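You operate a simulated robot arm through the tools that you are given. There is no shell and no other tool.

Carry out the task below with a simulated robot arm. There is one attempt and no reset: what you move stays moved.

## Task
Clamp the small parcel with the green strap, press on the tag that the pack list names, open the clamp.

The check looks at the end state, three seconds after you hand in, the way a careful person would. Anything else that was tipped, shoved, dropped, spilled or broken makes it a failure.

## Robot
A 7-joint arm with a two-finger parallel gripper, fixed in place. Base frame: the origin is on the floor under the middle of its stand, x ahead of it, y to its left, z up; the work surface is at about z = 85. Units: cm, rad, N and s.
With the tool pointing down near the work surface it reaches from about 30 to 70 cm from the base axis. Its first joint turns from -1.152 to 1.152 rad. Payload 1.57 kg.
Tool frame: the origin (TCP) lies between the finger pads and is the grasp point; the fingertips stand 3 cm ahead of it; z points along the fingers, y is the line along which they close. Largest opening 11 cm; finger width 2.4, thickness 1.2; the body of the gripper, 4.8 by 11.2 cm, starts 7.8 cm behind the TCP.
Orientation is that of the tool frame in the base frame, as a unit quaternion [w, x, y, z]. With the fingers straight down and closing along the base's y, the tool's x points along the base's -x, its y along +y and its z along -z.

## Interface
- The arm moves only by the tool step_arm. Its argument "motion" is a list of rows, each an object of numbers (a shift or turn left out is 0, a gripper value left out holds the last): "tx", "ty", "tz": the shift along the base's x, y, z in units of 20 mm (1.0 is 20 mm); "ax", "ay", "az": the turn, a rotation vector about the base's x, y, z in units of 8 degrees (1.0 is 8 degrees); "gripper": the gripper command, from -1 (fully open) to 1 (shut), values between in proportion. In form: [{"tx": .., "ty": .., "tz": .., "ax": .., "ay": .., "az": .., "gripper": ..}, ...]. A call has 1 to 20 rows; each row shifts and turns the commanded pose from where the row before left it. A call with a number of a shift or a turn outside -1 to 1 is refused whole. Each row takes 0.2 s and may step no farther than 5 cm and 0.15 rad from the row before; otherwise, or with a gripper value out of range, the whole call is refused. Where a pose cannot be reached the arm comes as near as it can. A force on the tool above 80 N (or 10 N above the force at the start of the call, whichever is more), or a blocked arm, ends the call early, and 0.2 s more pass. Each finger travels about 10.8 cm/s and halts on what it meets, pressing with about 21 N; the grip force reading is that of the motor and also rises with nothing between the fingers. The clock runs only during rows and for 0.2 s after the last one: add rows that do not move to give the fingers time. It gives the time, the measured TCP pose, the force on the tool (base axes), the opening and the grip force at its end, in the units of the frame above (readings bear some noise), with the torque about the TCP (base axes, N m) and any sound that the robot's microphone picked up.
- Cameras (640 x 400 px; columns grow to the right, rows downward): "scene" is fixed at [15.84, -37.92, 140.48]; the picture's right is [0.90, -0.43, 0.00], its down [-0.22, -0.47, -0.86] and it looks along [0.37, 0.77, -0.52] (base axes); focal length 317 px, centre (320, 200). "wrist" rides on the gripper at [7, 1.6, -14.1] in the tool frame; the picture's right is [-0.23, 0.97, 0.00], its down [-0.86, -0.20, -0.48] and it looks along [-0.47, -0.11, 0.88] (tool axes); focal length 222 px, centre (320, 200). There is no depth. A picture from a camera that has moved, and an enlarged one, comes with that camera's place and axes in the base frame and with its lens. The place of the scene camera against the robot may be out by one fixed shift of up to 1.2 cm in any direction.
- snapshot(camera): a new picture of that camera. The clock stands still meanwhile.
- inspect(camera, box): a new picture of the part [left, top, right, bottom] of that camera's present view, enlarged. The clock stands still meanwhile.
- finish_job(): hands the job in; it is judged then, once.

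Places have to be worked out from the pictures, the camera data and where the tool is seen. Open the gripper and draw the arm clear of the work before you hand the job in, unless the task says otherwise.

The tools are called after "Call:" by a JSON object that holds its "op" and its "data". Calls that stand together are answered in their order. step_arm: Moves the arm, as the interface text tells. Its arguments: {"type":"object","properties":{"motion":{"type":"array","items":{"type":"object","properties":{"tx":{"type":"number"},"ty":{"type":"number"},"tz":{"type":"number"},"ax":{"type":"number"},"ay":{"type":"number"},"az":{"type":"number"},"gripper":{"type":"number"}}}}},"required":["motion"]} The other tools are called the same way: snapshot (camera) takes a picture; inspect (camera, box) takes an enlarged picture of a part of a camera's view; finish_job () hands the job in.

At the start:

```text
clock: 0.0
tcp_pos: [44.88, -2.73, 116.02]
tcp_rot: [-0.001, 0.0, 1.0, 0.0]
wrist_force: [-0.8, 0.3, 0.3]
ft_torque: [0.0, -0.02, 0.01]
grip_width: 10.99
gripper_force: 0.0
```

scene: 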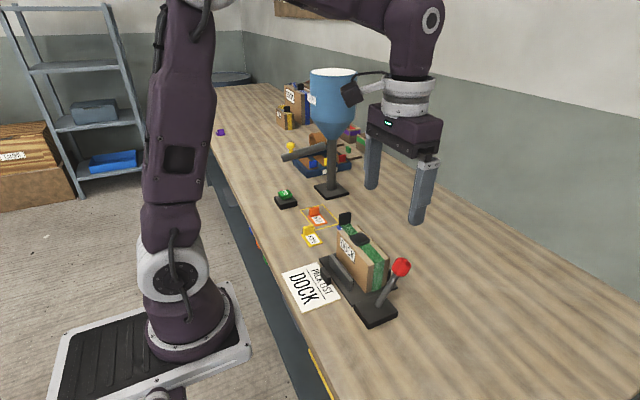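
wrist: 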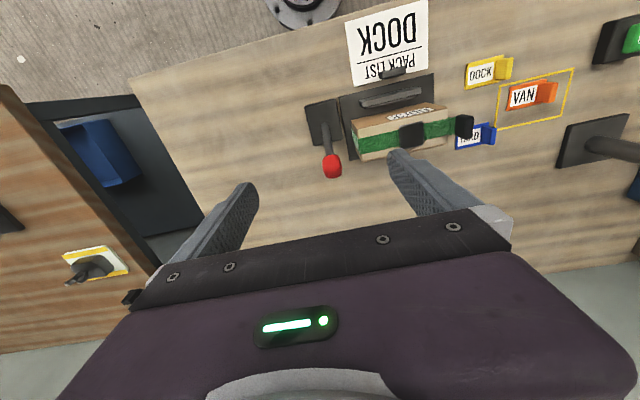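

I'll take a closer look at the work area around the clamp, the parcel and the tags before moving anything.

Call:
{"op": "inspect", "data": {"camera": "scene", "box": [260, 180, 430, 340]}}

Call:
{"op": "inspect", "data": {"camera": "wrist", "box": [290, 0, 610, 200]}}

Call:
{"op": "inspect", "data": {"camera": "scene", "box": [260, 70, 420, 210]}}

```text
2.50 times, centred on (345, 260) of scene
camera zoom: at [15.84, -37.92, 140.48], right [0.9, -0.43, 0.0], down [-0.22, -0.47, -0.86], along [0.37, 0.77, -0.52], focal length 792 px, centre (258, 50)
```

zoom: 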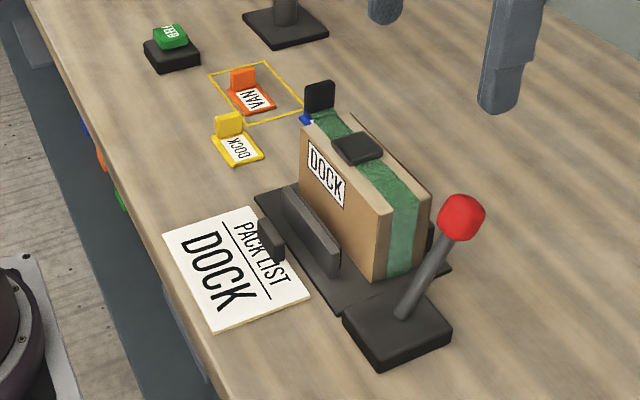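

```text
2.00 times, centred on (450, 100) of wrist
camera zoom: at [37.84, -1.12, 130.16], right [0.23, 0.97, 0.0], down [0.86, -0.2, 0.48], along [0.47, -0.11, -0.88], focal length 444 px, centre (60, 400)
```

zoom: 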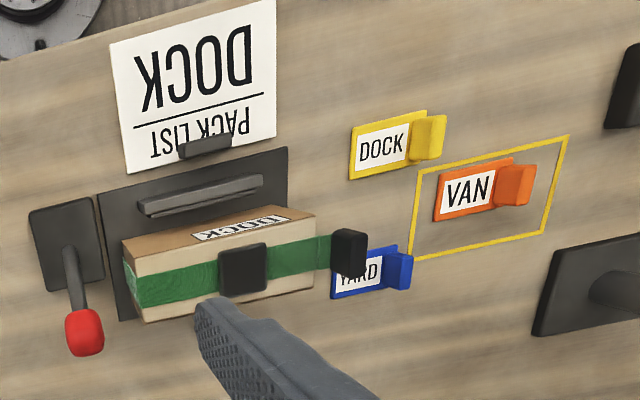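

```text
2.86 times, centred on (340, 140) of scene
camera zoom: at [15.84, -37.92, 140.48], right [0.9, -0.43, 0.0], down [-0.22, -0.47, -0.86], along [0.37, 0.77, -0.52], focal length 905 px, centre (263, 371)
```

zoom: 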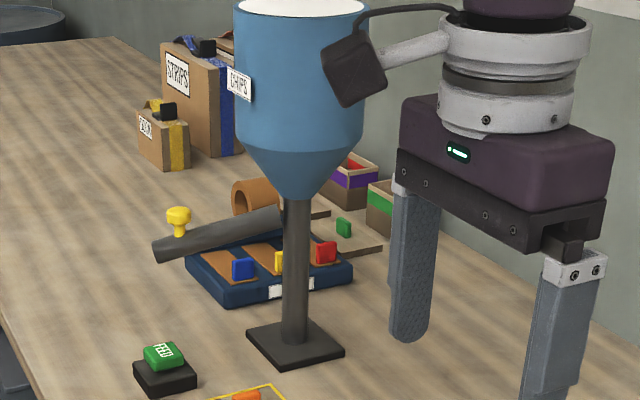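

The pack list reads DOCK. The DOCK tag is the yellow one, near [44, 26.5]. The green-strapped parcel stands in the clamp near [48, 10], and the red-knobbed lever is near [51, -2, 96]. I'll move the wrist camera left at a safe height to see the clamp and tags better.

Call:
{"op": "step_arm", "data": {"motion": [{"ty": 0.9}, {"ty": 0.9}, {"ty": 0.9}, {"ty": 0.9}, {"ty": 0.9}, {"ty": 0.9}, {"ty": 0.9}, {"ty": 0.9}, {}]}}

Call:
{"op": "snapshot", "data": {"camera": "wrist"}}

Call:
{"op": "snapshot", "data": {"camera": "scene"}}

```text
clock: 2.0
tcp_pos: [44.87, 11.71, 115.85]
tcp_rot: [0.0, 0.0, 1.0, 0.0]
wrist_force: [0.5, -0.3, 0.2]
ft_torque: [0.0, 0.01, 0.0]
grip_width: 10.98
gripper_force: 0.0
```

```text
taken
camera wrist: at [37.88, 13.31, 130.08], right [0.23, 0.97, 0.0], down [0.86, -0.2, 0.48], along [0.47, -0.11, -0.88], focal length 222 px, centre (320, 200)
```

wrist: 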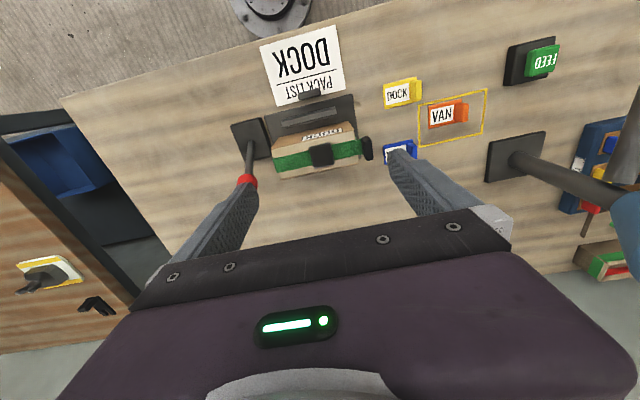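

```text
taken
```

scene: 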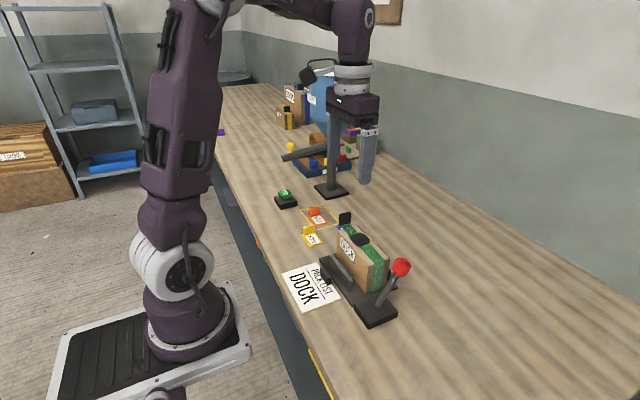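

The view is better now, so I'll enlarge the clamp with the parcel, and the tags.

Call:
{"op": "inspect", "data": {"camera": "wrist", "box": [220, 70, 380, 200]}}

Call:
{"op": "inspect", "data": {"camera": "wrist", "box": [350, 60, 510, 190]}}

Call:
{"op": "inspect", "data": {"camera": "scene", "box": [300, 200, 420, 330]}}

Call:
{"op": "inspect", "data": {"camera": "scene", "box": [260, 70, 390, 210]}}

```text
3.08 times, centred on (300, 135) of wrist
camera zoom: at [37.88, 13.31, 130.08], right [0.23, 0.97, 0.0], down [0.86, -0.2, 0.48], along [0.47, -0.11, -0.88], focal length 684 px, centre (382, 400)
```

zoom: 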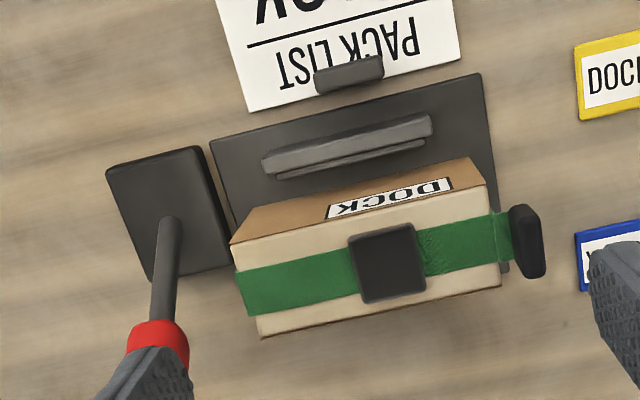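

```text
3.08 times, centred on (430, 125) of wrist
camera zoom: at [37.88, 13.31, 130.08], right [0.23, 0.97, 0.0], down [0.86, -0.2, 0.48], along [0.47, -0.11, -0.88], focal length 684 px, centre (-18, 431)
```

zoom: 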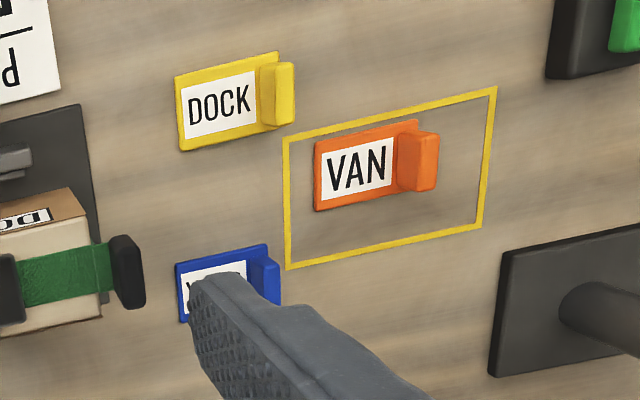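

```text
3.08 times, centred on (360, 265) of scene
camera zoom: at [15.84, -37.92, 140.48], right [0.9, -0.43, 0.0], down [-0.22, -0.47, -0.86], along [0.37, 0.77, -0.52], focal length 975 px, centre (197, 0)
```

zoom: 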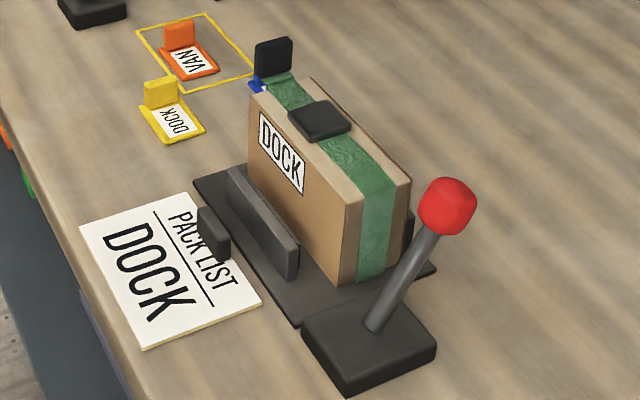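

```text
2.86 times, centred on (325, 140) of scene
camera zoom: at [15.84, -37.92, 140.48], right [0.9, -0.43, 0.0], down [-0.22, -0.47, -0.86], along [0.37, 0.77, -0.52], focal length 905 px, centre (306, 371)
```

zoom: 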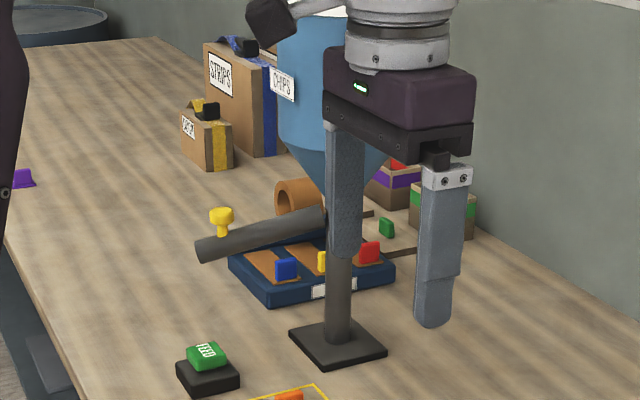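

The DOCK tag is a flat yellow plate with an upright grip tab. I'll zoom in further on the pad on top of the parcel, on the tags, and on how the other parcels look.

Call:
{"op": "inspect", "data": {"camera": "scene", "box": [325, 205, 395, 250]}}

Call:
{"op": "inspect", "data": {"camera": "scene", "box": [295, 200, 340, 250]}}

Call:
{"op": "inspect", "data": {"camera": "scene", "box": [270, 80, 320, 135]}}

Call:
{"op": "inspect", "data": {"camera": "scene", "box": [275, 125, 375, 185]}}

```text
8.89 times, centred on (360, 228) of scene
camera zoom: at [15.84, -37.92, 140.48], right [0.9, -0.43, 0.0], down [-0.22, -0.47, -0.86], along [0.37, 0.77, -0.52], focal length 2816 px, centre (-36, -44)
```

zoom: 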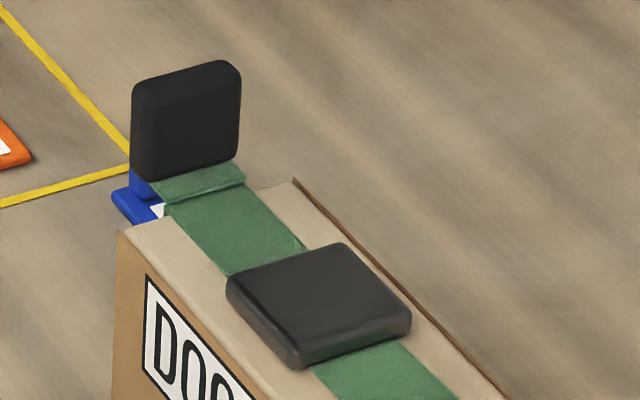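

```text
8.00 times, centred on (318, 225) of scene
camera zoom: at [15.84, -37.92, 140.48], right [0.9, -0.43, 0.0], down [-0.22, -0.47, -0.86], along [0.37, 0.77, -0.52], focal length 2535 px, centre (340, 0)
```

zoom: 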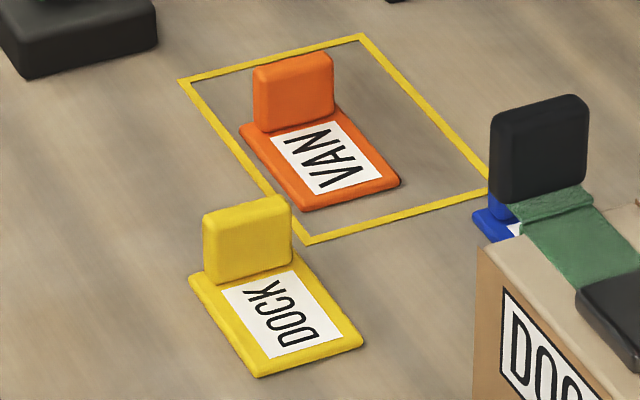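

```text
7.27 times, centred on (295, 108) of scene
camera zoom: at [15.84, -37.92, 140.48], right [0.9, -0.43, 0.0], down [-0.22, -0.47, -0.86], along [0.37, 0.77, -0.52], focal length 2304 px, centre (502, 873)
```

zoom: 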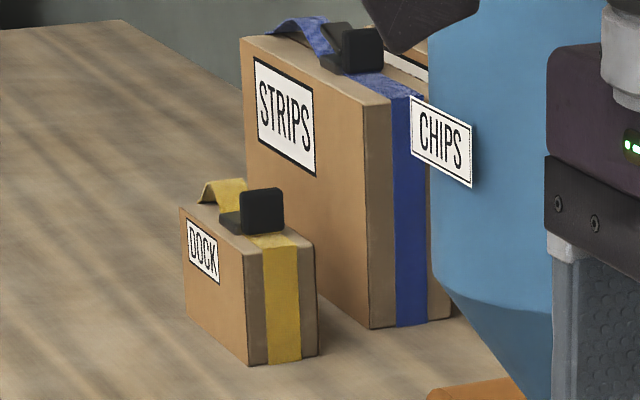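

```text
6.40 times, centred on (325, 155) of scene
camera zoom: at [15.84, -37.92, 140.48], right [0.9, -0.43, 0.0], down [-0.22, -0.47, -0.86], along [0.37, 0.77, -0.52], focal length 2028 px, centre (288, 488)
```

zoom: 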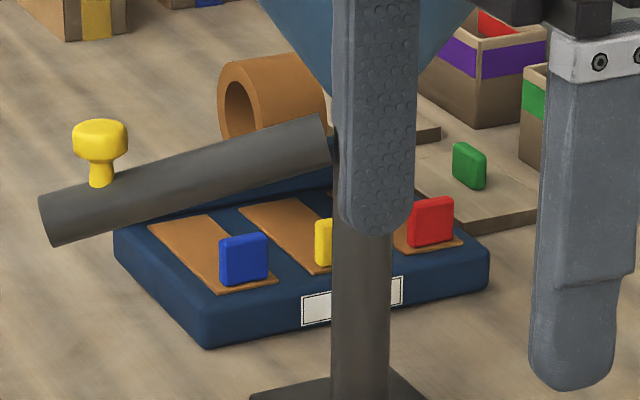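

The other parcels have their straps closed with a black tab standing on the pad, while the green one has its tail open. I'll zoom in on those finished parcels, in case they show where a tag belongs.

Call:
{"op": "inspect", "data": {"camera": "scene", "box": [270, 100, 302, 135]}}

Call:
{"op": "inspect", "data": {"camera": "scene", "box": [280, 78, 330, 108]}}

Call:
{"op": "inspect", "data": {"camera": "scene", "box": [205, 115, 240, 145]}}

Call:
{"op": "inspect", "data": {"camera": "scene", "box": [330, 225, 400, 330]}}

```text
11.43 times, centred on (286, 118) of scene
camera zoom: at [15.84, -37.92, 140.48], right [0.9, -0.43, 0.0], down [-0.22, -0.47, -0.86], along [0.37, 0.77, -0.52], focal length 3621 px, centre (709, 1143)
```

zoom: 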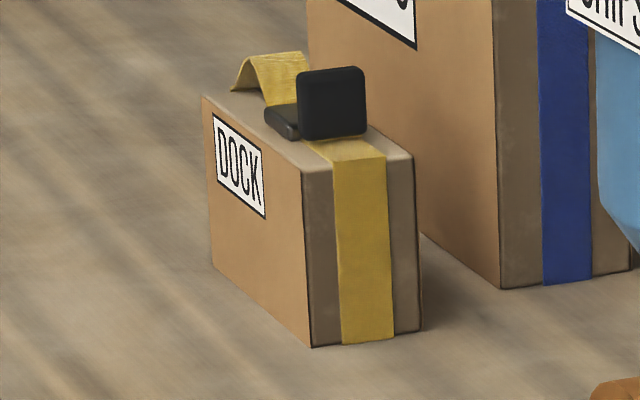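

```text
12.80 times, centred on (305, 93) of scene
camera zoom: at [15.84, -37.92, 140.48], right [0.9, -0.43, 0.0], down [-0.22, -0.47, -0.86], along [0.37, 0.77, -0.52], focal length 4056 px, centre (512, 1570)
```

zoom: 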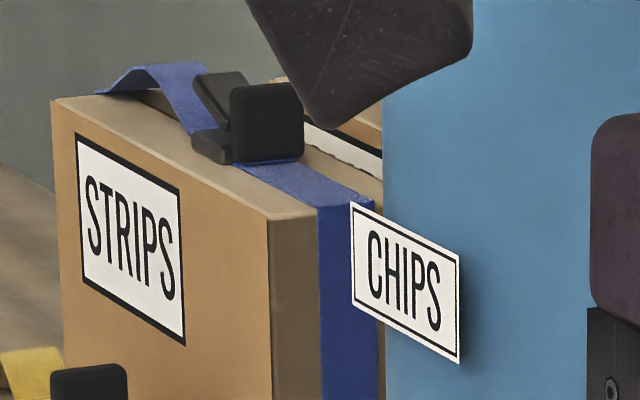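

```text
13.33 times, centred on (222, 130) of scene
camera zoom: at [15.84, -37.92, 140.48], right [0.9, -0.43, 0.0], down [-0.22, -0.47, -0.86], along [0.37, 0.77, -0.52], focal length 4224 px, centre (1620, 1133)
```

zoom: 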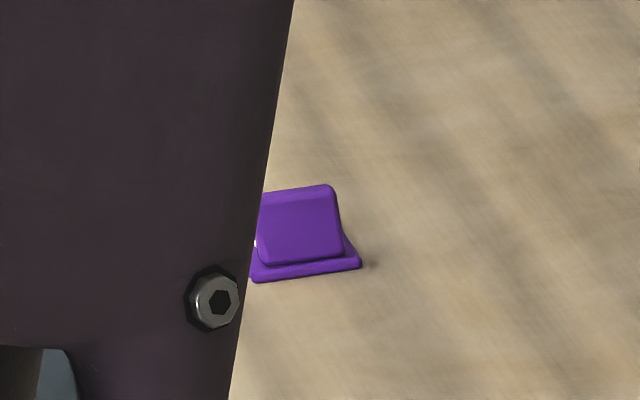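

```text
3.81 times, centred on (365, 278) of scene
camera zoom: at [15.84, -37.92, 140.48], right [0.9, -0.43, 0.0], down [-0.22, -0.47, -0.86], along [0.37, 0.77, -0.52], focal length 1207 px, centre (149, -95)
```

zoom: 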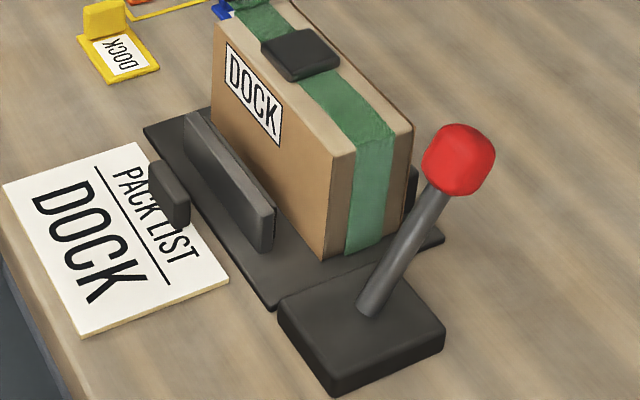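

The grip tab shape is the same on tags and straps. Before choosing where the tag goes, I want to see the hidden sides of the parcel and the far jaw, so I'll yaw the wrist 90° and move to the lever end, staying high.

Call:
{"op": "step_arm", "data": {"motion": [{"tx": 0.46, "ty": -0.32, "az": 0.9375}, {"tx": 0.46, "ty": -0.32, "az": 0.9375}, {"tx": 0.46, "ty": -0.32, "az": 0.9375}, {"tx": 0.46, "ty": -0.32, "az": 0.9375}, {"tx": 0.46, "ty": -0.32, "az": 0.9375}, {"tx": 0.46, "ty": -0.32, "az": 0.9375}, {"tx": 0.46, "ty": -0.32, "az": 0.9375}, {"tx": 0.46, "ty": -0.32, "az": 0.9375}, {"tx": 0.46, "ty": -0.32, "az": 0.9375}, {"tx": 0.46, "ty": -0.32, "az": 0.9375}, {"tx": 0.46, "ty": -0.32, "az": 0.9375}, {"tx": 0.46, "ty": -0.32, "az": 0.9375}, {}]}}

Call:
{"op": "snapshot", "data": {"camera": "wrist"}}

```text
clock: 4.8
tcp_pos: [55.99, 3.88, 116.02]
tcp_rot: [0.0, 0.708, -0.706, 0.001]
wrist_force: [0.3, -0.4, 0.1]
ft_torque: [0.01, 0.03, 0.02]
grip_width: 10.99
gripper_force: 0.1
```

```text
taken
camera wrist: at [54.31, -3.09, 130.11], right [-0.97, 0.22, 0.0], down [0.2, 0.86, 0.48], along [0.11, 0.47, -0.88], focal length 222 px, centre (320, 200)
```

wrist: 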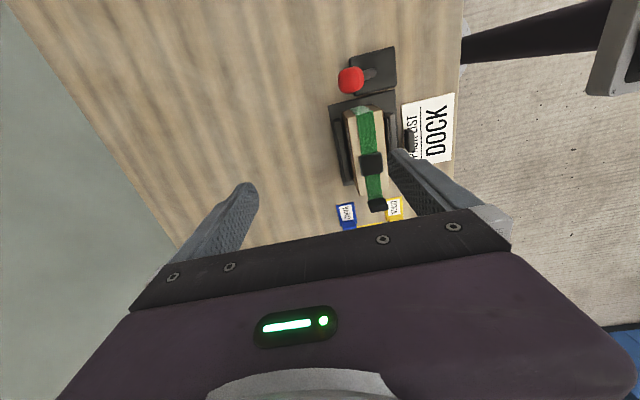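

Call:
{"op": "inspect", "data": {"camera": "wrist", "box": [310, 30, 470, 130]}}

Call:
{"op": "inspect", "data": {"camera": "wrist", "box": [310, 90, 440, 230]}}

```text
4.00 times, centred on (390, 80) of wrist
camera zoom: at [54.31, -3.09, 130.11], right [-0.97, 0.22, 0.0], down [0.2, 0.86, 0.48], along [0.11, 0.47, -0.88], focal length 888 px, centre (40, 680)
```

zoom: 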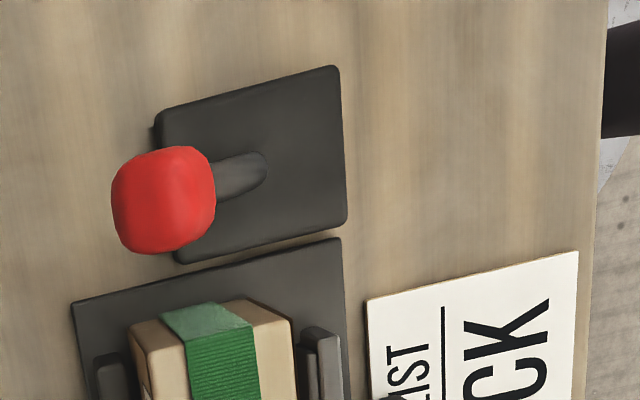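

```text
2.86 times, centred on (375, 160) of wrist
camera zoom: at [54.31, -3.09, 130.11], right [-0.97, 0.22, 0.0], down [0.2, 0.86, 0.48], along [0.11, 0.47, -0.88], focal length 635 px, centre (163, 314)
```

zoom: 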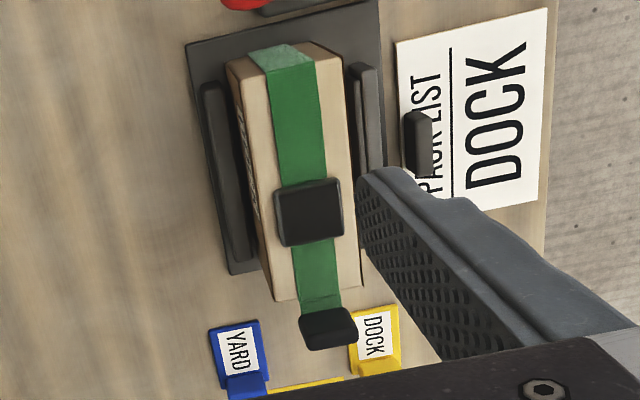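

There is text on the parcel's +x face as well, and the far jaw stands slightly off it. I'll move further out in x and a bit lower to read that face.

Call:
{"op": "step_arm", "data": {"motion": [{"tx": 0.9, "tz": -0.6}, {"tx": 0.9, "tz": -0.6}, {"tx": 0.9, "tz": -0.6}, {"tx": 0.9, "tz": -0.6}, {"tx": 0.9, "tz": -0.6}, {}]}}

Call:
{"op": "snapshot", "data": {"camera": "wrist"}}

```text
clock: 6.2
tcp_pos: [64.99, 3.91, 110.07]
tcp_rot: [0.0, -0.707, 0.707, 0.0]
wrist_force: [1.5, 0.5, -0.3]
ft_torque: [-0.02, 0.0, -0.03]
grip_width: 10.98
gripper_force: 0.1
```

```text
taken
camera wrist: at [63.26, -3.07, 124.25], right [-0.97, 0.23, 0.0], down [0.2, 0.86, 0.48], along [0.11, 0.47, -0.88], focal length 222 px, centre (320, 200)
```

wrist: 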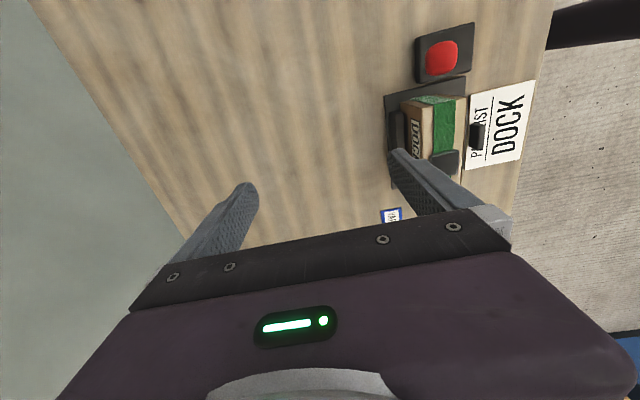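

Call:
{"op": "inspect", "data": {"camera": "wrist", "box": [370, 70, 490, 190]}}

Call:
{"op": "snapshot", "data": {"camera": "scene"}}

```text
3.33 times, centred on (430, 130) of wrist
camera zoom: at [63.26, -3.07, 124.25], right [-0.97, 0.23, 0.0], down [0.2, 0.86, 0.48], along [0.11, 0.47, -0.88], focal length 740 px, centre (-47, 433)
```

zoom: 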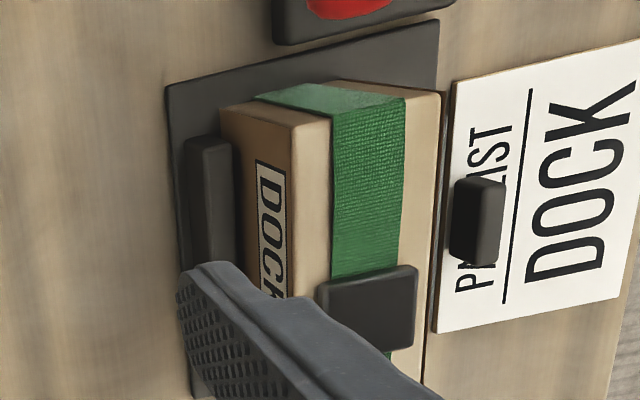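

```text
taken
```

scene: 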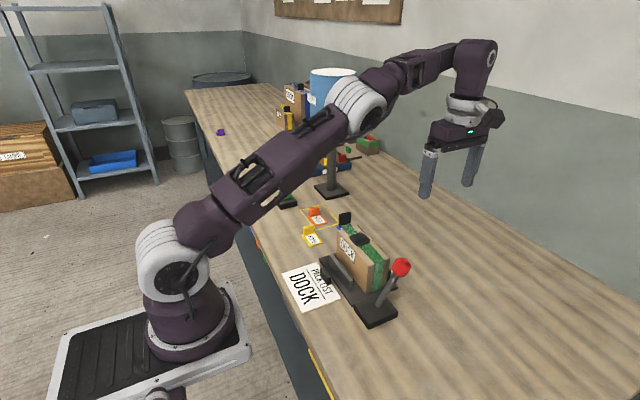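

Both long faces carry printed DOCK labels, so the only receptor-like spot is the black pad on top. There is a noticeboard on the wall that I should read too.

Call:
{"op": "inspect", "data": {"camera": "scene", "box": [265, 0, 415, 40]}}

Call:
{"op": "inspect", "data": {"camera": "scene", "box": [270, 75, 390, 175]}}

Call:
{"op": "inspect", "data": {"camera": "scene", "box": [0, 110, 60, 200]}}

```text
4.27 times, centred on (340, 20) of scene
camera zoom: at [15.84, -37.92, 140.48], right [0.9, -0.43, 0.0], down [-0.22, -0.47, -0.86], along [0.37, 0.77, -0.52], focal length 1352 px, centre (235, 968)
```

zoom: 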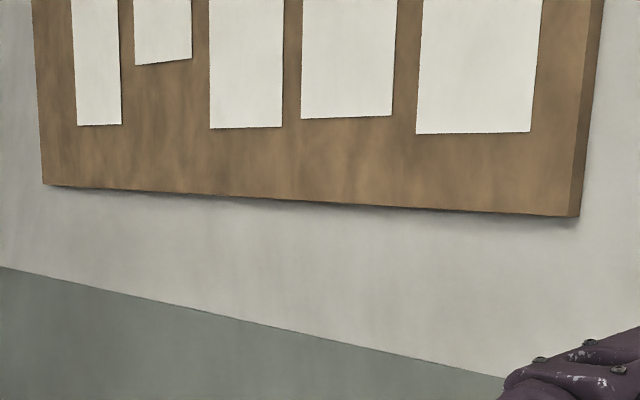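

```text
4.00 times, centred on (330, 125) of scene
camera zoom: at [15.84, -37.92, 140.48], right [0.9, -0.43, 0.0], down [-0.22, -0.47, -0.86], along [0.37, 0.77, -0.52], focal length 1267 px, centre (280, 500)
```

zoom: 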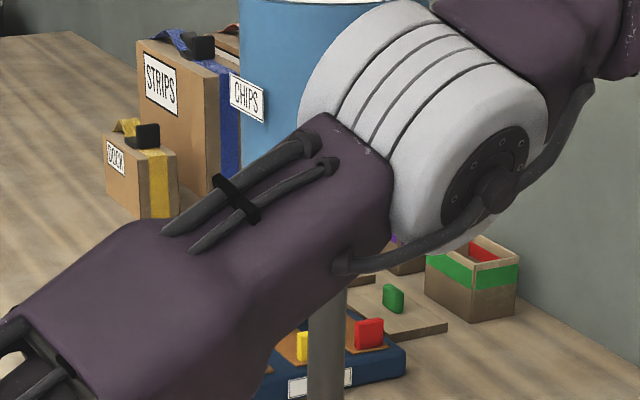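

```text
4.44 times, centred on (30, 155) of scene
camera zoom: at [15.84, -37.92, 140.48], right [0.9, -0.43, 0.0], down [-0.22, -0.47, -0.86], along [0.37, 0.77, -0.52], focal length 1408 px, centre (1609, 400)
```

zoom: 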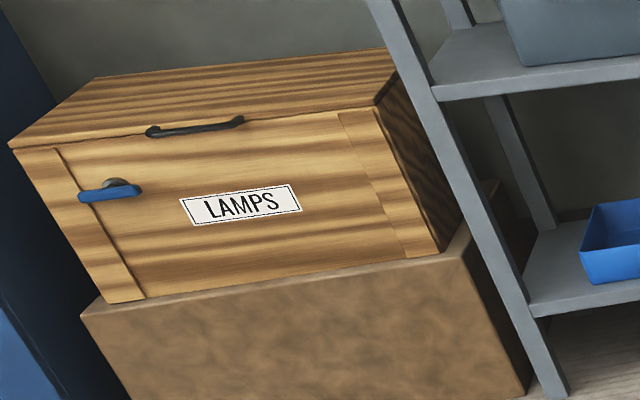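

The noticeboard is blank, so there are no other instructions. The knob triangulates to about [50.4, -2.0, 95.6] and the pivot to about [45.2, -2.1, 86.5]. I'll hover over the knob with this yaw, so the fingers straddle the lever along x, and set the opening to about 6 cm.

Call:
{"op": "step_arm", "data": {"motion": [{"tx": -0.9, "ty": -0.37, "tz": -0.3, "gripper": -0.15}, {"tx": -0.9, "ty": -0.37, "tz": -0.3}, {"tx": -0.9, "ty": -0.37, "tz": -0.3}, {"tx": -0.9, "ty": -0.37, "tz": -0.3}, {"tx": -0.9, "ty": -0.37, "tz": -0.3}, {"tx": -0.9, "ty": -0.37, "tz": -0.3}, {"tx": -0.9, "ty": -0.37, "tz": -0.3}, {"tx": -0.9, "ty": -0.37, "tz": -0.3}, {}]}}

Call:
{"op": "snapshot", "data": {"camera": "wrist"}}

Call:
{"op": "inspect", "data": {"camera": "scene", "box": [290, 190, 450, 340]}}

```text
clock: 8.2
tcp_pos: [50.44, -2.03, 105.16]
tcp_rot: [0.001, 0.708, -0.706, 0.0]
wrist_force: [-0.3, 0.9, -0.5]
ft_torque: [0.01, 0.02, 0.01]
grip_width: 6.33
gripper_force: 0.1
```

```text
taken
camera wrist: at [48.77, -9.02, 119.39], right [-0.97, 0.23, 0.0], down [0.2, 0.86, 0.48], along [0.11, 0.47, -0.88], focal length 222 px, centre (320, 200)
```

wrist: 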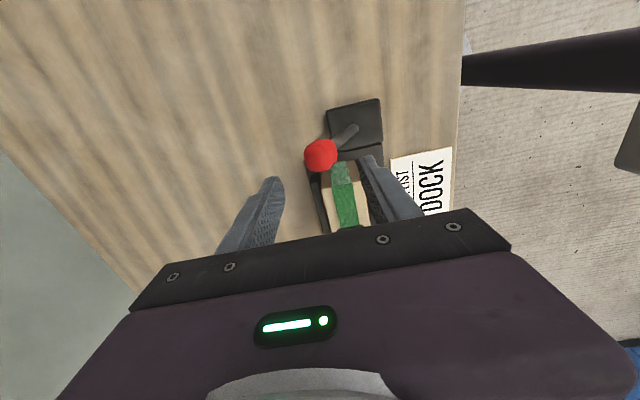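

```text
2.67 times, centred on (370, 265) of scene
camera zoom: at [15.84, -37.92, 140.48], right [0.9, -0.43, 0.0], down [-0.22, -0.47, -0.86], along [0.37, 0.77, -0.52], focal length 845 px, centre (187, 27)
```

zoom: 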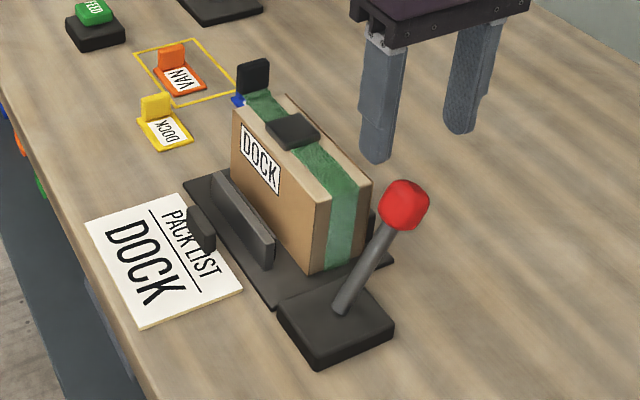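

The knob sits centred under the open fingers at about [50.35, -1.9, 96]. I'll go straight down until the fingers straddle it.

Call:
{"op": "step_arm", "data": {"motion": [{"tz": -0.9, "ty": 0.03}, {"tz": -0.9}, {"tz": -0.9}, {"tz": -0.9}, {"tz": -0.9}, {}]}}

Call:
{"op": "inspect", "data": {"camera": "scene", "box": [310, 190, 470, 340]}}

Call:
{"op": "snapshot", "data": {"camera": "wrist"}}

```text
clock: 9.6
tcp_pos: [50.54, -2.1, 96.23]
tcp_rot: [0.0, -0.707, 0.707, 0.0]
wrist_force: [1.2, -0.5, 0.2]
ft_torque: [0.01, 0.02, 0.02]
grip_width: 6.32
gripper_force: 0.0
```

```text
2.67 times, centred on (390, 265) of scene
camera zoom: at [15.84, -37.92, 140.48], right [0.9, -0.43, 0.0], down [-0.22, -0.47, -0.86], along [0.37, 0.77, -0.52], focal length 845 px, centre (133, 27)
```

zoom: 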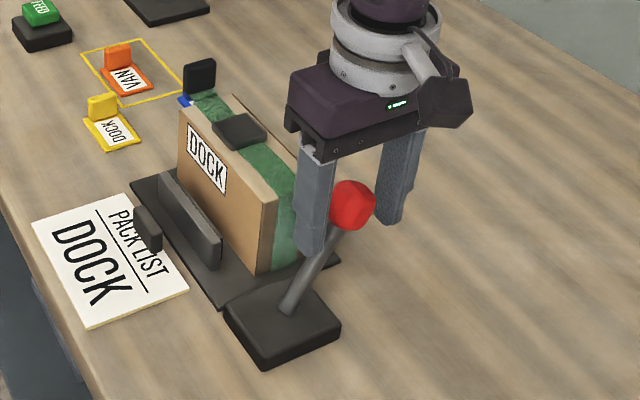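

```text
taken
camera wrist: at [48.79, -9.04, 110.39], right [-0.97, 0.23, 0.0], down [0.2, 0.86, 0.48], along [0.11, 0.47, -0.88], focal length 222 px, centre (320, 200)
```

wrist: 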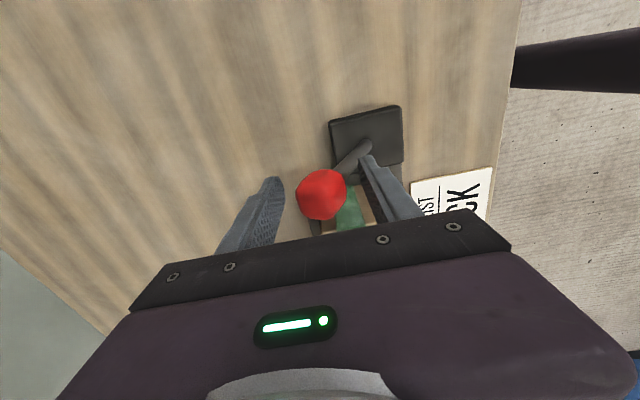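

The knob is centred between the fingers. I'll raise slightly to clear the rod, then push the lever toward -x, through its upright position, and watch the force and the near jaw.

Call:
{"op": "step_arm", "data": {"motion": [{"tz": 0.4}, {"tx": -0.5}, {"tx": -0.4}, {"tx": -0.4}, {"tx": -0.4}, {"tx": -0.4}, {}]}}

Call:
{"op": "inspect", "data": {"camera": "scene", "box": [310, 190, 470, 340]}}

```text
clock: 11.2
tcp_pos: [46.22, -1.95, 96.9]
tcp_rot: [-0.001, -0.707, 0.708, 0.0]
wrist_force: [0.7, 0.1, -0.4]
ft_torque: [-0.02, -0.01, 0.01]
grip_width: 6.35
gripper_force: 0.3
```

```text
2.67 times, centred on (390, 265) of scene
camera zoom: at [15.84, -37.92, 140.48], right [0.9, -0.43, 0.0], down [-0.22, -0.47, -0.86], along [0.37, 0.77, -0.52], focal length 845 px, centre (133, 27)
```

zoom: 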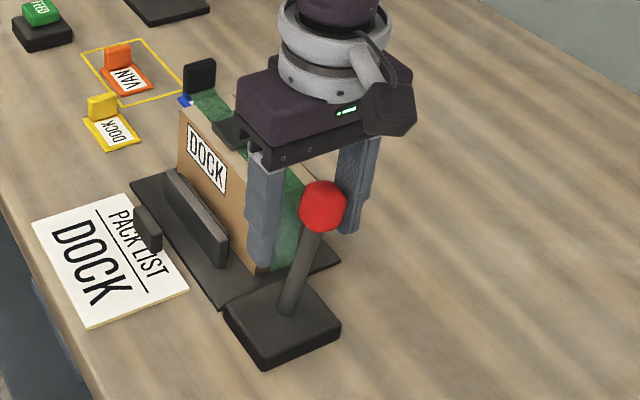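

The lever moves easily and the near jaw is advancing toward the parcel, so this is the closing direction. I'll continue in small increments.

Call:
{"op": "step_arm", "data": {"motion": [{"tx": -0.4}, {"tx": -0.4}, {"tx": -0.4}, {}]}}

Call:
{"op": "inspect", "data": {"camera": "scene", "box": [310, 190, 470, 340]}}

```text
clock: 12.2
tcp_pos: [43.94, -1.94, 97.04]
tcp_rot: [0.0, -0.707, 0.707, 0.001]
wrist_force: [0.7, 0.0, 0.8]
ft_torque: [0.0, -0.01, -0.01]
grip_width: 6.33
gripper_force: 0.0
```

```text
2.67 times, centred on (390, 265) of scene
camera zoom: at [15.84, -37.92, 140.48], right [0.9, -0.43, 0.0], down [-0.22, -0.47, -0.86], along [0.37, 0.77, -0.52], focal length 845 px, centre (133, 27)
```

zoom: 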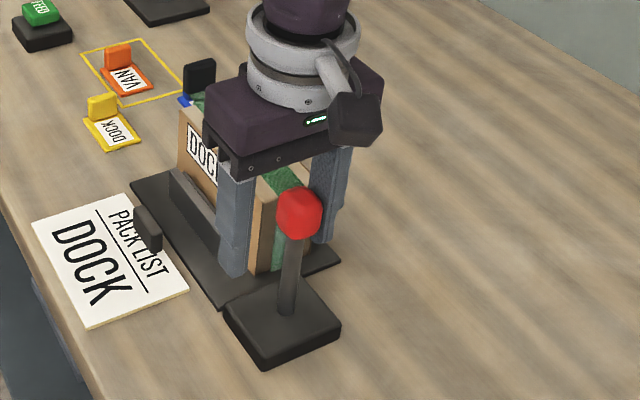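

The lever is now about upright and force stays low. I'll keep pushing toward -x.

Call:
{"op": "step_arm", "data": {"motion": [{"tx": -0.35}, {"tx": -0.35}, {"tx": -0.35}, {}]}}

Call:
{"op": "inspect", "data": {"camera": "scene", "box": [310, 190, 470, 340]}}

```text
clock: 13.2
tcp_pos: [41.81, -1.91, 97.01]
tcp_rot: [-0.001, -0.707, 0.707, 0.0]
wrist_force: [-1.5, 0.6, -0.8]
ft_torque: [-0.01, -0.01, -0.07]
grip_width: 6.44
gripper_force: 0.7
```

```text
2.67 times, centred on (390, 265) of scene
camera zoom: at [15.84, -37.92, 140.48], right [0.9, -0.43, 0.0], down [-0.22, -0.47, -0.86], along [0.37, 0.77, -0.52], focal length 845 px, centre (133, 27)
```

zoom: 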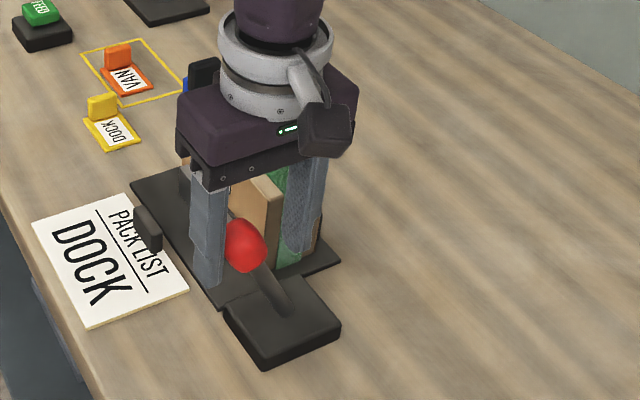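

The lever has swung over centre to the -x side by itself. I'll check the wrist view to see how far it went.

Call:
{"op": "snapshot", "data": {"camera": "wrist"}}

Call:
{"op": "inspect", "data": {"camera": "wrist", "box": [230, 90, 430, 240]}}

```text
taken
camera wrist: at [40.15, -8.92, 111.17], right [-0.97, 0.23, 0.0], down [0.2, 0.86, 0.48], along [0.11, 0.47, -0.88], focal length 222 px, centre (320, 200)
```

wrist: 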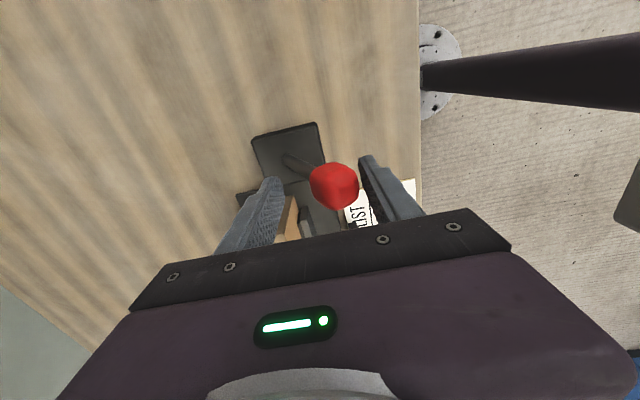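

```text
2.67 times, centred on (330, 165) of wrist
camera zoom: at [40.15, -8.92, 111.17], right [-0.97, 0.23, 0.0], down [0.2, 0.86, 0.48], along [0.11, 0.47, -0.88], focal length 592 px, centre (293, 293)
```

zoom: 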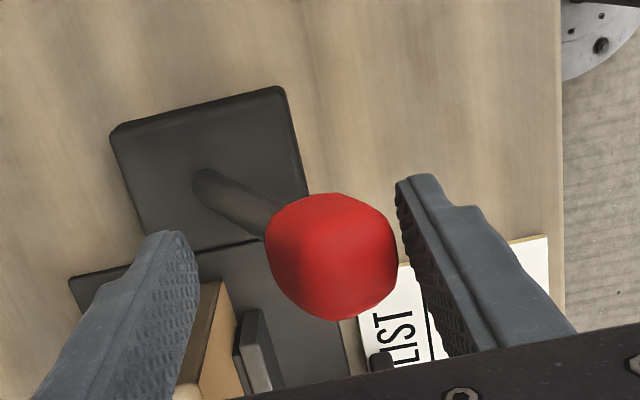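

The knob is now at about x = 41 on the closed side. To be sure it's fully home I'll follow up with the +x finger in small steps and watch for contact force.

Call:
{"op": "step_arm", "data": {"motion": [{"tx": -0.35}, {"tx": -0.35}, {"tx": -0.3}, {}]}}

Call:
{"op": "inspect", "data": {"camera": "wrist", "box": [230, 90, 430, 240]}}

Call:
{"op": "inspect", "data": {"camera": "scene", "box": [310, 190, 470, 340]}}

```text
clock: 14.2
tcp_pos: [39.84, -1.85, 97.03]
tcp_rot: [-0.001, -0.707, 0.707, 0.0]
wrist_force: [0.1, -0.6, 0.7]
ft_torque: [-0.01, 0.02, -0.01]
grip_width: 6.33
gripper_force: 0.0
```

```text
2.67 times, centred on (330, 165) of wrist
camera zoom: at [38.16, -8.92, 111.18], right [-0.97, 0.23, 0.0], down [0.2, 0.86, 0.48], along [0.11, 0.47, -0.88], focal length 592 px, centre (293, 293)
```

zoom: 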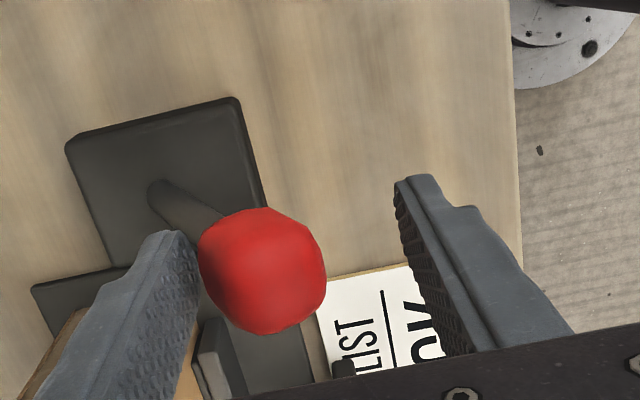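

```text
2.67 times, centred on (390, 265) of scene
camera zoom: at [15.84, -37.92, 140.48], right [0.9, -0.43, 0.0], down [-0.22, -0.47, -0.86], along [0.37, 0.77, -0.52], focal length 845 px, centre (133, 27)
```

zoom: 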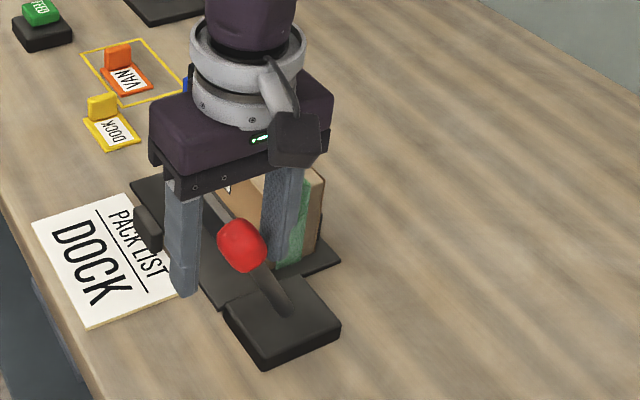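

The knob hasn't moved, so it's stable, and the +x finger is just about touching it. I'll give it a small extra push to confirm the end stop.

Call:
{"op": "step_arm", "data": {"motion": [{"tx": -0.2}, {"tx": -0.15}, {}]}}

Call:
{"op": "inspect", "data": {"camera": "scene", "box": [310, 190, 470, 340]}}

```text
clock: 15.0
tcp_pos: [39.23, -1.88, 96.88]
tcp_rot: [0.0, -0.707, 0.707, -0.001]
wrist_force: [9.3, -0.6, -1.4]
ft_torque: [0.01, -0.13, -0.04]
grip_width: 7.15
gripper_force: 4.6
```

```text
2.67 times, centred on (390, 265) of scene
camera zoom: at [15.87, -37.92, 140.47], right [0.9, -0.43, 0.0], down [-0.22, -0.47, -0.86], along [0.37, 0.77, -0.52], focal length 845 px, centre (133, 27)
```

zoom: 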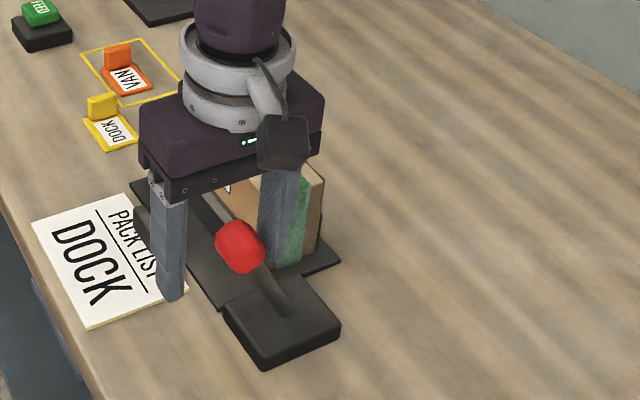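

Force rose to 9 N with the knob stationary, so the lever is at its closed stop. I'll back off to centre on the knob, rise clear, and check the jaw against the parcel.

Call:
{"op": "step_arm", "data": {"motion": [{"tx": 0.4}, {"tx": 0.3}, {"tz": 0.9}, {"tz": 0.9}, {"tz": 0.9}, {"tz": 0.9}, {"tz": 0.9}, {"tz": 0.9}, {}]}}

Call:
{"op": "inspect", "data": {"camera": "scene", "box": [290, 190, 450, 340]}}

Call:
{"op": "snapshot", "data": {"camera": "wrist"}}

```text
clock: 17.0
tcp_pos: [40.7, -1.94, 107.91]
tcp_rot: [0.0, -0.707, 0.707, 0.0]
wrist_force: [0.4, -0.4, -0.5]
ft_torque: [0.0, 0.03, 0.04]
grip_width: 6.34
gripper_force: 0.0
```

```text
2.67 times, centred on (370, 265) of scene
camera zoom: at [15.84, -37.92, 140.48], right [0.9, -0.43, 0.0], down [-0.22, -0.47, -0.86], along [0.37, 0.77, -0.52], focal length 845 px, centre (187, 27)
```

zoom: 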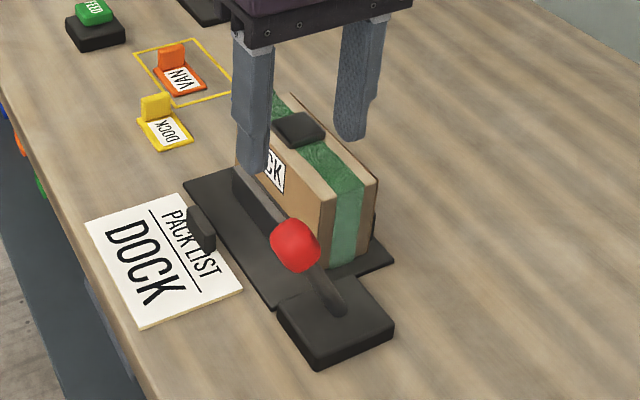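

```text
taken
camera wrist: at [38.91, -8.86, 122.04], right [-0.97, 0.23, 0.0], down [0.2, 0.86, 0.48], along [0.11, 0.47, -0.88], focal length 222 px, centre (320, 200)
```

wrist: 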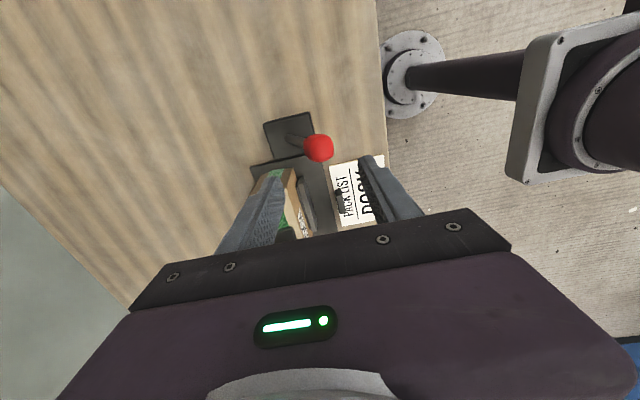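

The clamp is closed and the jaw is against the parcel, which shifted slightly onto the far jaw. Next I'll turn back to yaw 0 and move over the DOCK tag to measure it precisely.

Call:
{"op": "step_arm", "data": {"motion": [{"tz": 0.5, "az": -0.75}, {"tx": 0.1, "ty": 0.9, "tz": 0.15, "az": -0.75}, {"tx": 0.1, "ty": 0.9, "tz": 0.15, "az": -0.75}, {"tx": 0.1, "ty": 0.9, "tz": 0.15, "az": -0.75}, {"tx": 0.1, "ty": 0.9, "tz": 0.15, "az": -0.75}, {"tx": 0.1, "ty": 0.9, "tz": 0.15, "az": -0.75}, {"tx": 0.1, "ty": 0.9, "tz": 0.15, "az": -0.75}, {"tx": 0.1, "ty": 0.9, "tz": 0.15, "az": -0.75}, {"tx": 0.1, "ty": 0.9, "tz": 0.15, "az": -0.75}, {"tx": 0.1, "ty": 0.9, "tz": 0.15, "az": -0.75}, {"tx": 0.1, "ty": 0.9, "tz": 0.15, "az": -0.75}, {"tx": 0.1, "ty": 0.9, "az": -0.75}, {"tx": 0.1, "ty": 0.9, "az": -0.75}, {"tx": 0.1, "ty": 0.9, "az": -0.75}, {"ty": 0.9, "az": -0.75}, {}]}}

Call:
{"op": "snapshot", "data": {"camera": "wrist"}}

Call:
{"op": "inspect", "data": {"camera": "scene", "box": [290, 190, 450, 340]}}

```text
clock: 20.4
tcp_pos: [43.11, 23.24, 111.85]
tcp_rot: [0.0, 0.0, 1.0, 0.0]
wrist_force: [0.4, -0.5, -0.5]
ft_torque: [0.02, -0.01, 0.01]
grip_width: 6.33
gripper_force: 0.0
```

```text
taken
camera wrist: at [36.01, 24.92, 125.98], right [0.23, 0.97, 0.0], down [0.86, -0.2, 0.48], along [0.47, -0.11, -0.88], focal length 222 px, centre (320, 200)
```

wrist: 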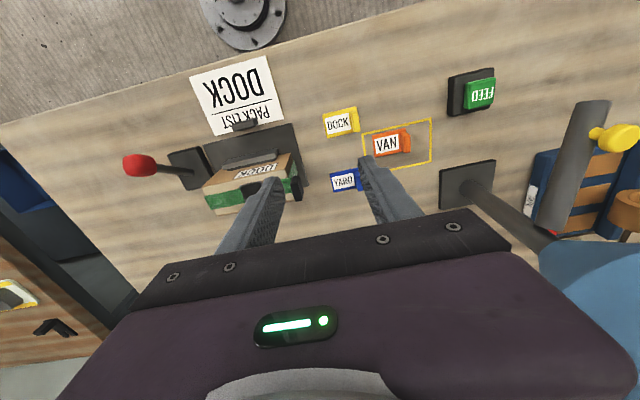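

```text
2.67 times, centred on (370, 265) of scene
camera zoom: at [15.84, -37.92, 140.48], right [0.9, -0.43, 0.0], down [-0.22, -0.47, -0.86], along [0.37, 0.77, -0.52], focal length 845 px, centre (187, 27)
```

zoom: 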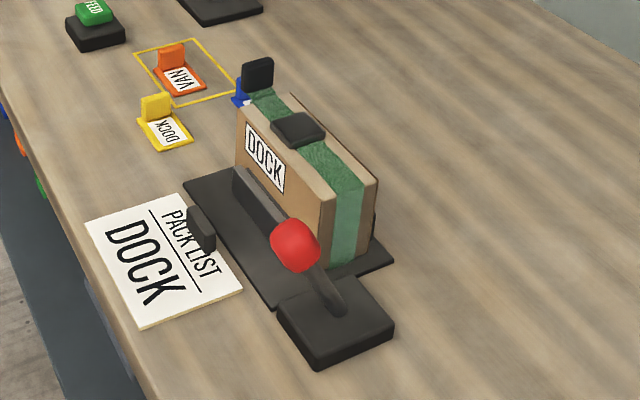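

The clamp holds: the jaw is against the parcel and the lever is over on the closed side. Now I'll enlarge the DOCK tag and the parcel top to measure both.

Call:
{"op": "inspect", "data": {"camera": "wrist", "box": [300, 90, 380, 150]}}

Call:
{"op": "inspect", "data": {"camera": "wrist", "box": [180, 130, 320, 230]}}

Call:
{"op": "inspect", "data": {"camera": "scene", "box": [295, 215, 335, 255]}}

```text
6.67 times, centred on (340, 120) of wrist
camera zoom: at [36.01, 24.92, 125.98], right [0.23, 0.97, 0.0], down [0.86, -0.2, 0.48], along [0.47, -0.11, -0.88], focal length 1481 px, centre (187, 733)
```

zoom: 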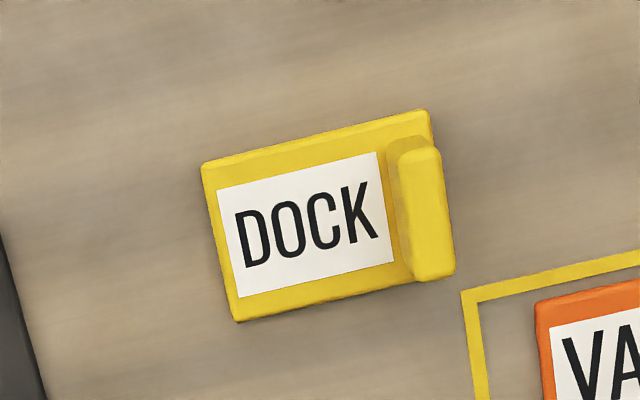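

```text
4.00 times, centred on (250, 180) of wrist
camera zoom: at [36.01, 24.92, 125.98], right [0.23, 0.97, 0.0], down [0.86, -0.2, 0.48], along [0.47, -0.11, -0.88], focal length 888 px, centre (600, 280)
```

zoom: 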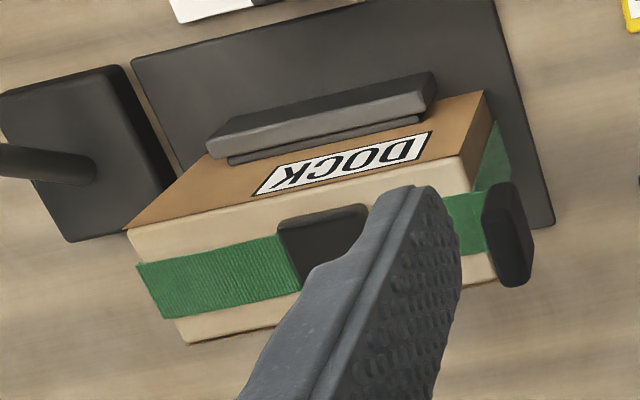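

```text
10.00 times, centred on (315, 235) of scene
camera zoom: at [15.84, -37.92, 140.48], right [0.9, -0.43, 0.0], down [-0.22, -0.47, -0.86], along [0.37, 0.77, -0.52], focal length 3168 px, centre (370, -150)
```

zoom: 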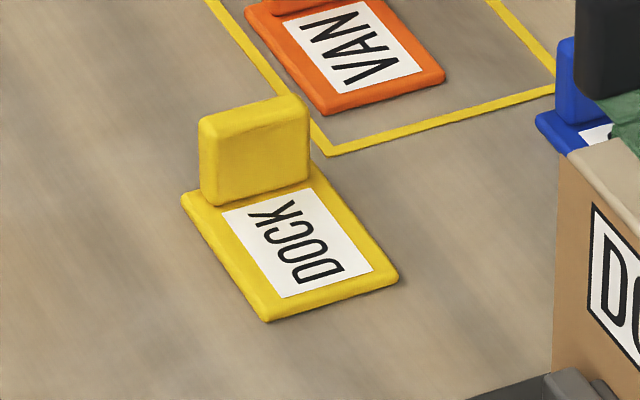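

The DOCK tag spans x 41.4–45.5 and y 24.0–29.9, with its tab at about [43.4, 29.1] and a top near z 88.5. The pad centre on the parcel is now about [49.7, 11.0]. I'll hover over the tab with an opening of about 3.9 cm.

Call:
{"op": "step_arm", "data": {"motion": [{"tx": 0.02, "ty": 0.42, "tz": -0.85, "gripper": 0.3}, {"tx": 0.02, "ty": 0.42, "tz": -0.85}, {"tx": 0.02, "ty": 0.42, "tz": -0.85}, {"tx": 0.02, "ty": 0.42, "tz": -0.85}, {"tx": 0.02, "ty": 0.42, "tz": -0.85}, {"tx": 0.02, "ty": 0.42, "tz": -0.85}, {"tx": 0.02, "ty": 0.42, "tz": -0.85}, {}]}}

Call:
{"op": "snapshot", "data": {"camera": "wrist"}}

Call:
{"op": "inspect", "data": {"camera": "scene", "box": [270, 180, 370, 260]}}

```text
clock: 22.2
tcp_pos: [43.45, 29.12, 100.0]
tcp_rot: [0.0, 0.0, 1.0, 0.0]
wrist_force: [0.4, -1.4, 1.3]
ft_torque: [0.01, 0.0, -0.01]
grip_width: 3.84
gripper_force: 0.1
```

```text
taken
camera wrist: at [36.42, 30.69, 114.16], right [0.23, 0.97, 0.0], down [0.86, -0.2, 0.48], along [0.47, -0.11, -0.88], focal length 222 px, centre (320, 200)
```

wrist: 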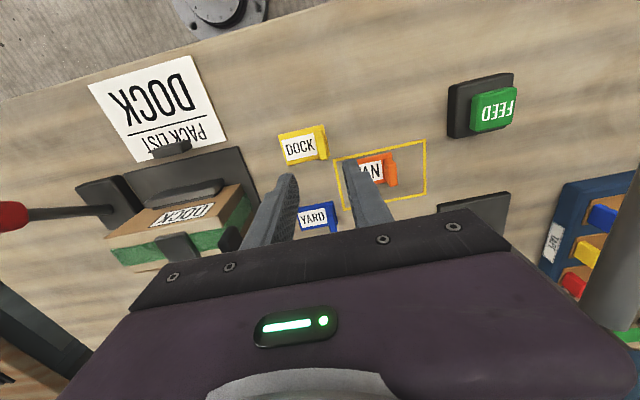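

```text
5.00 times, centred on (320, 220) of scene
camera zoom: at [15.84, -37.92, 140.48], right [0.9, -0.43, 0.0], down [-0.22, -0.47, -0.86], along [0.37, 0.77, -0.52], focal length 1584 px, centre (320, 100)
```

zoom: 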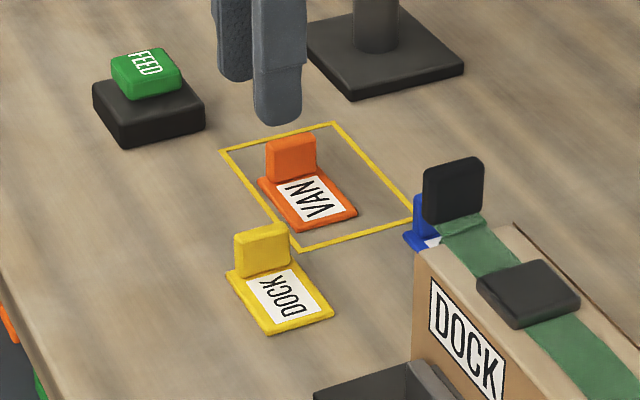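

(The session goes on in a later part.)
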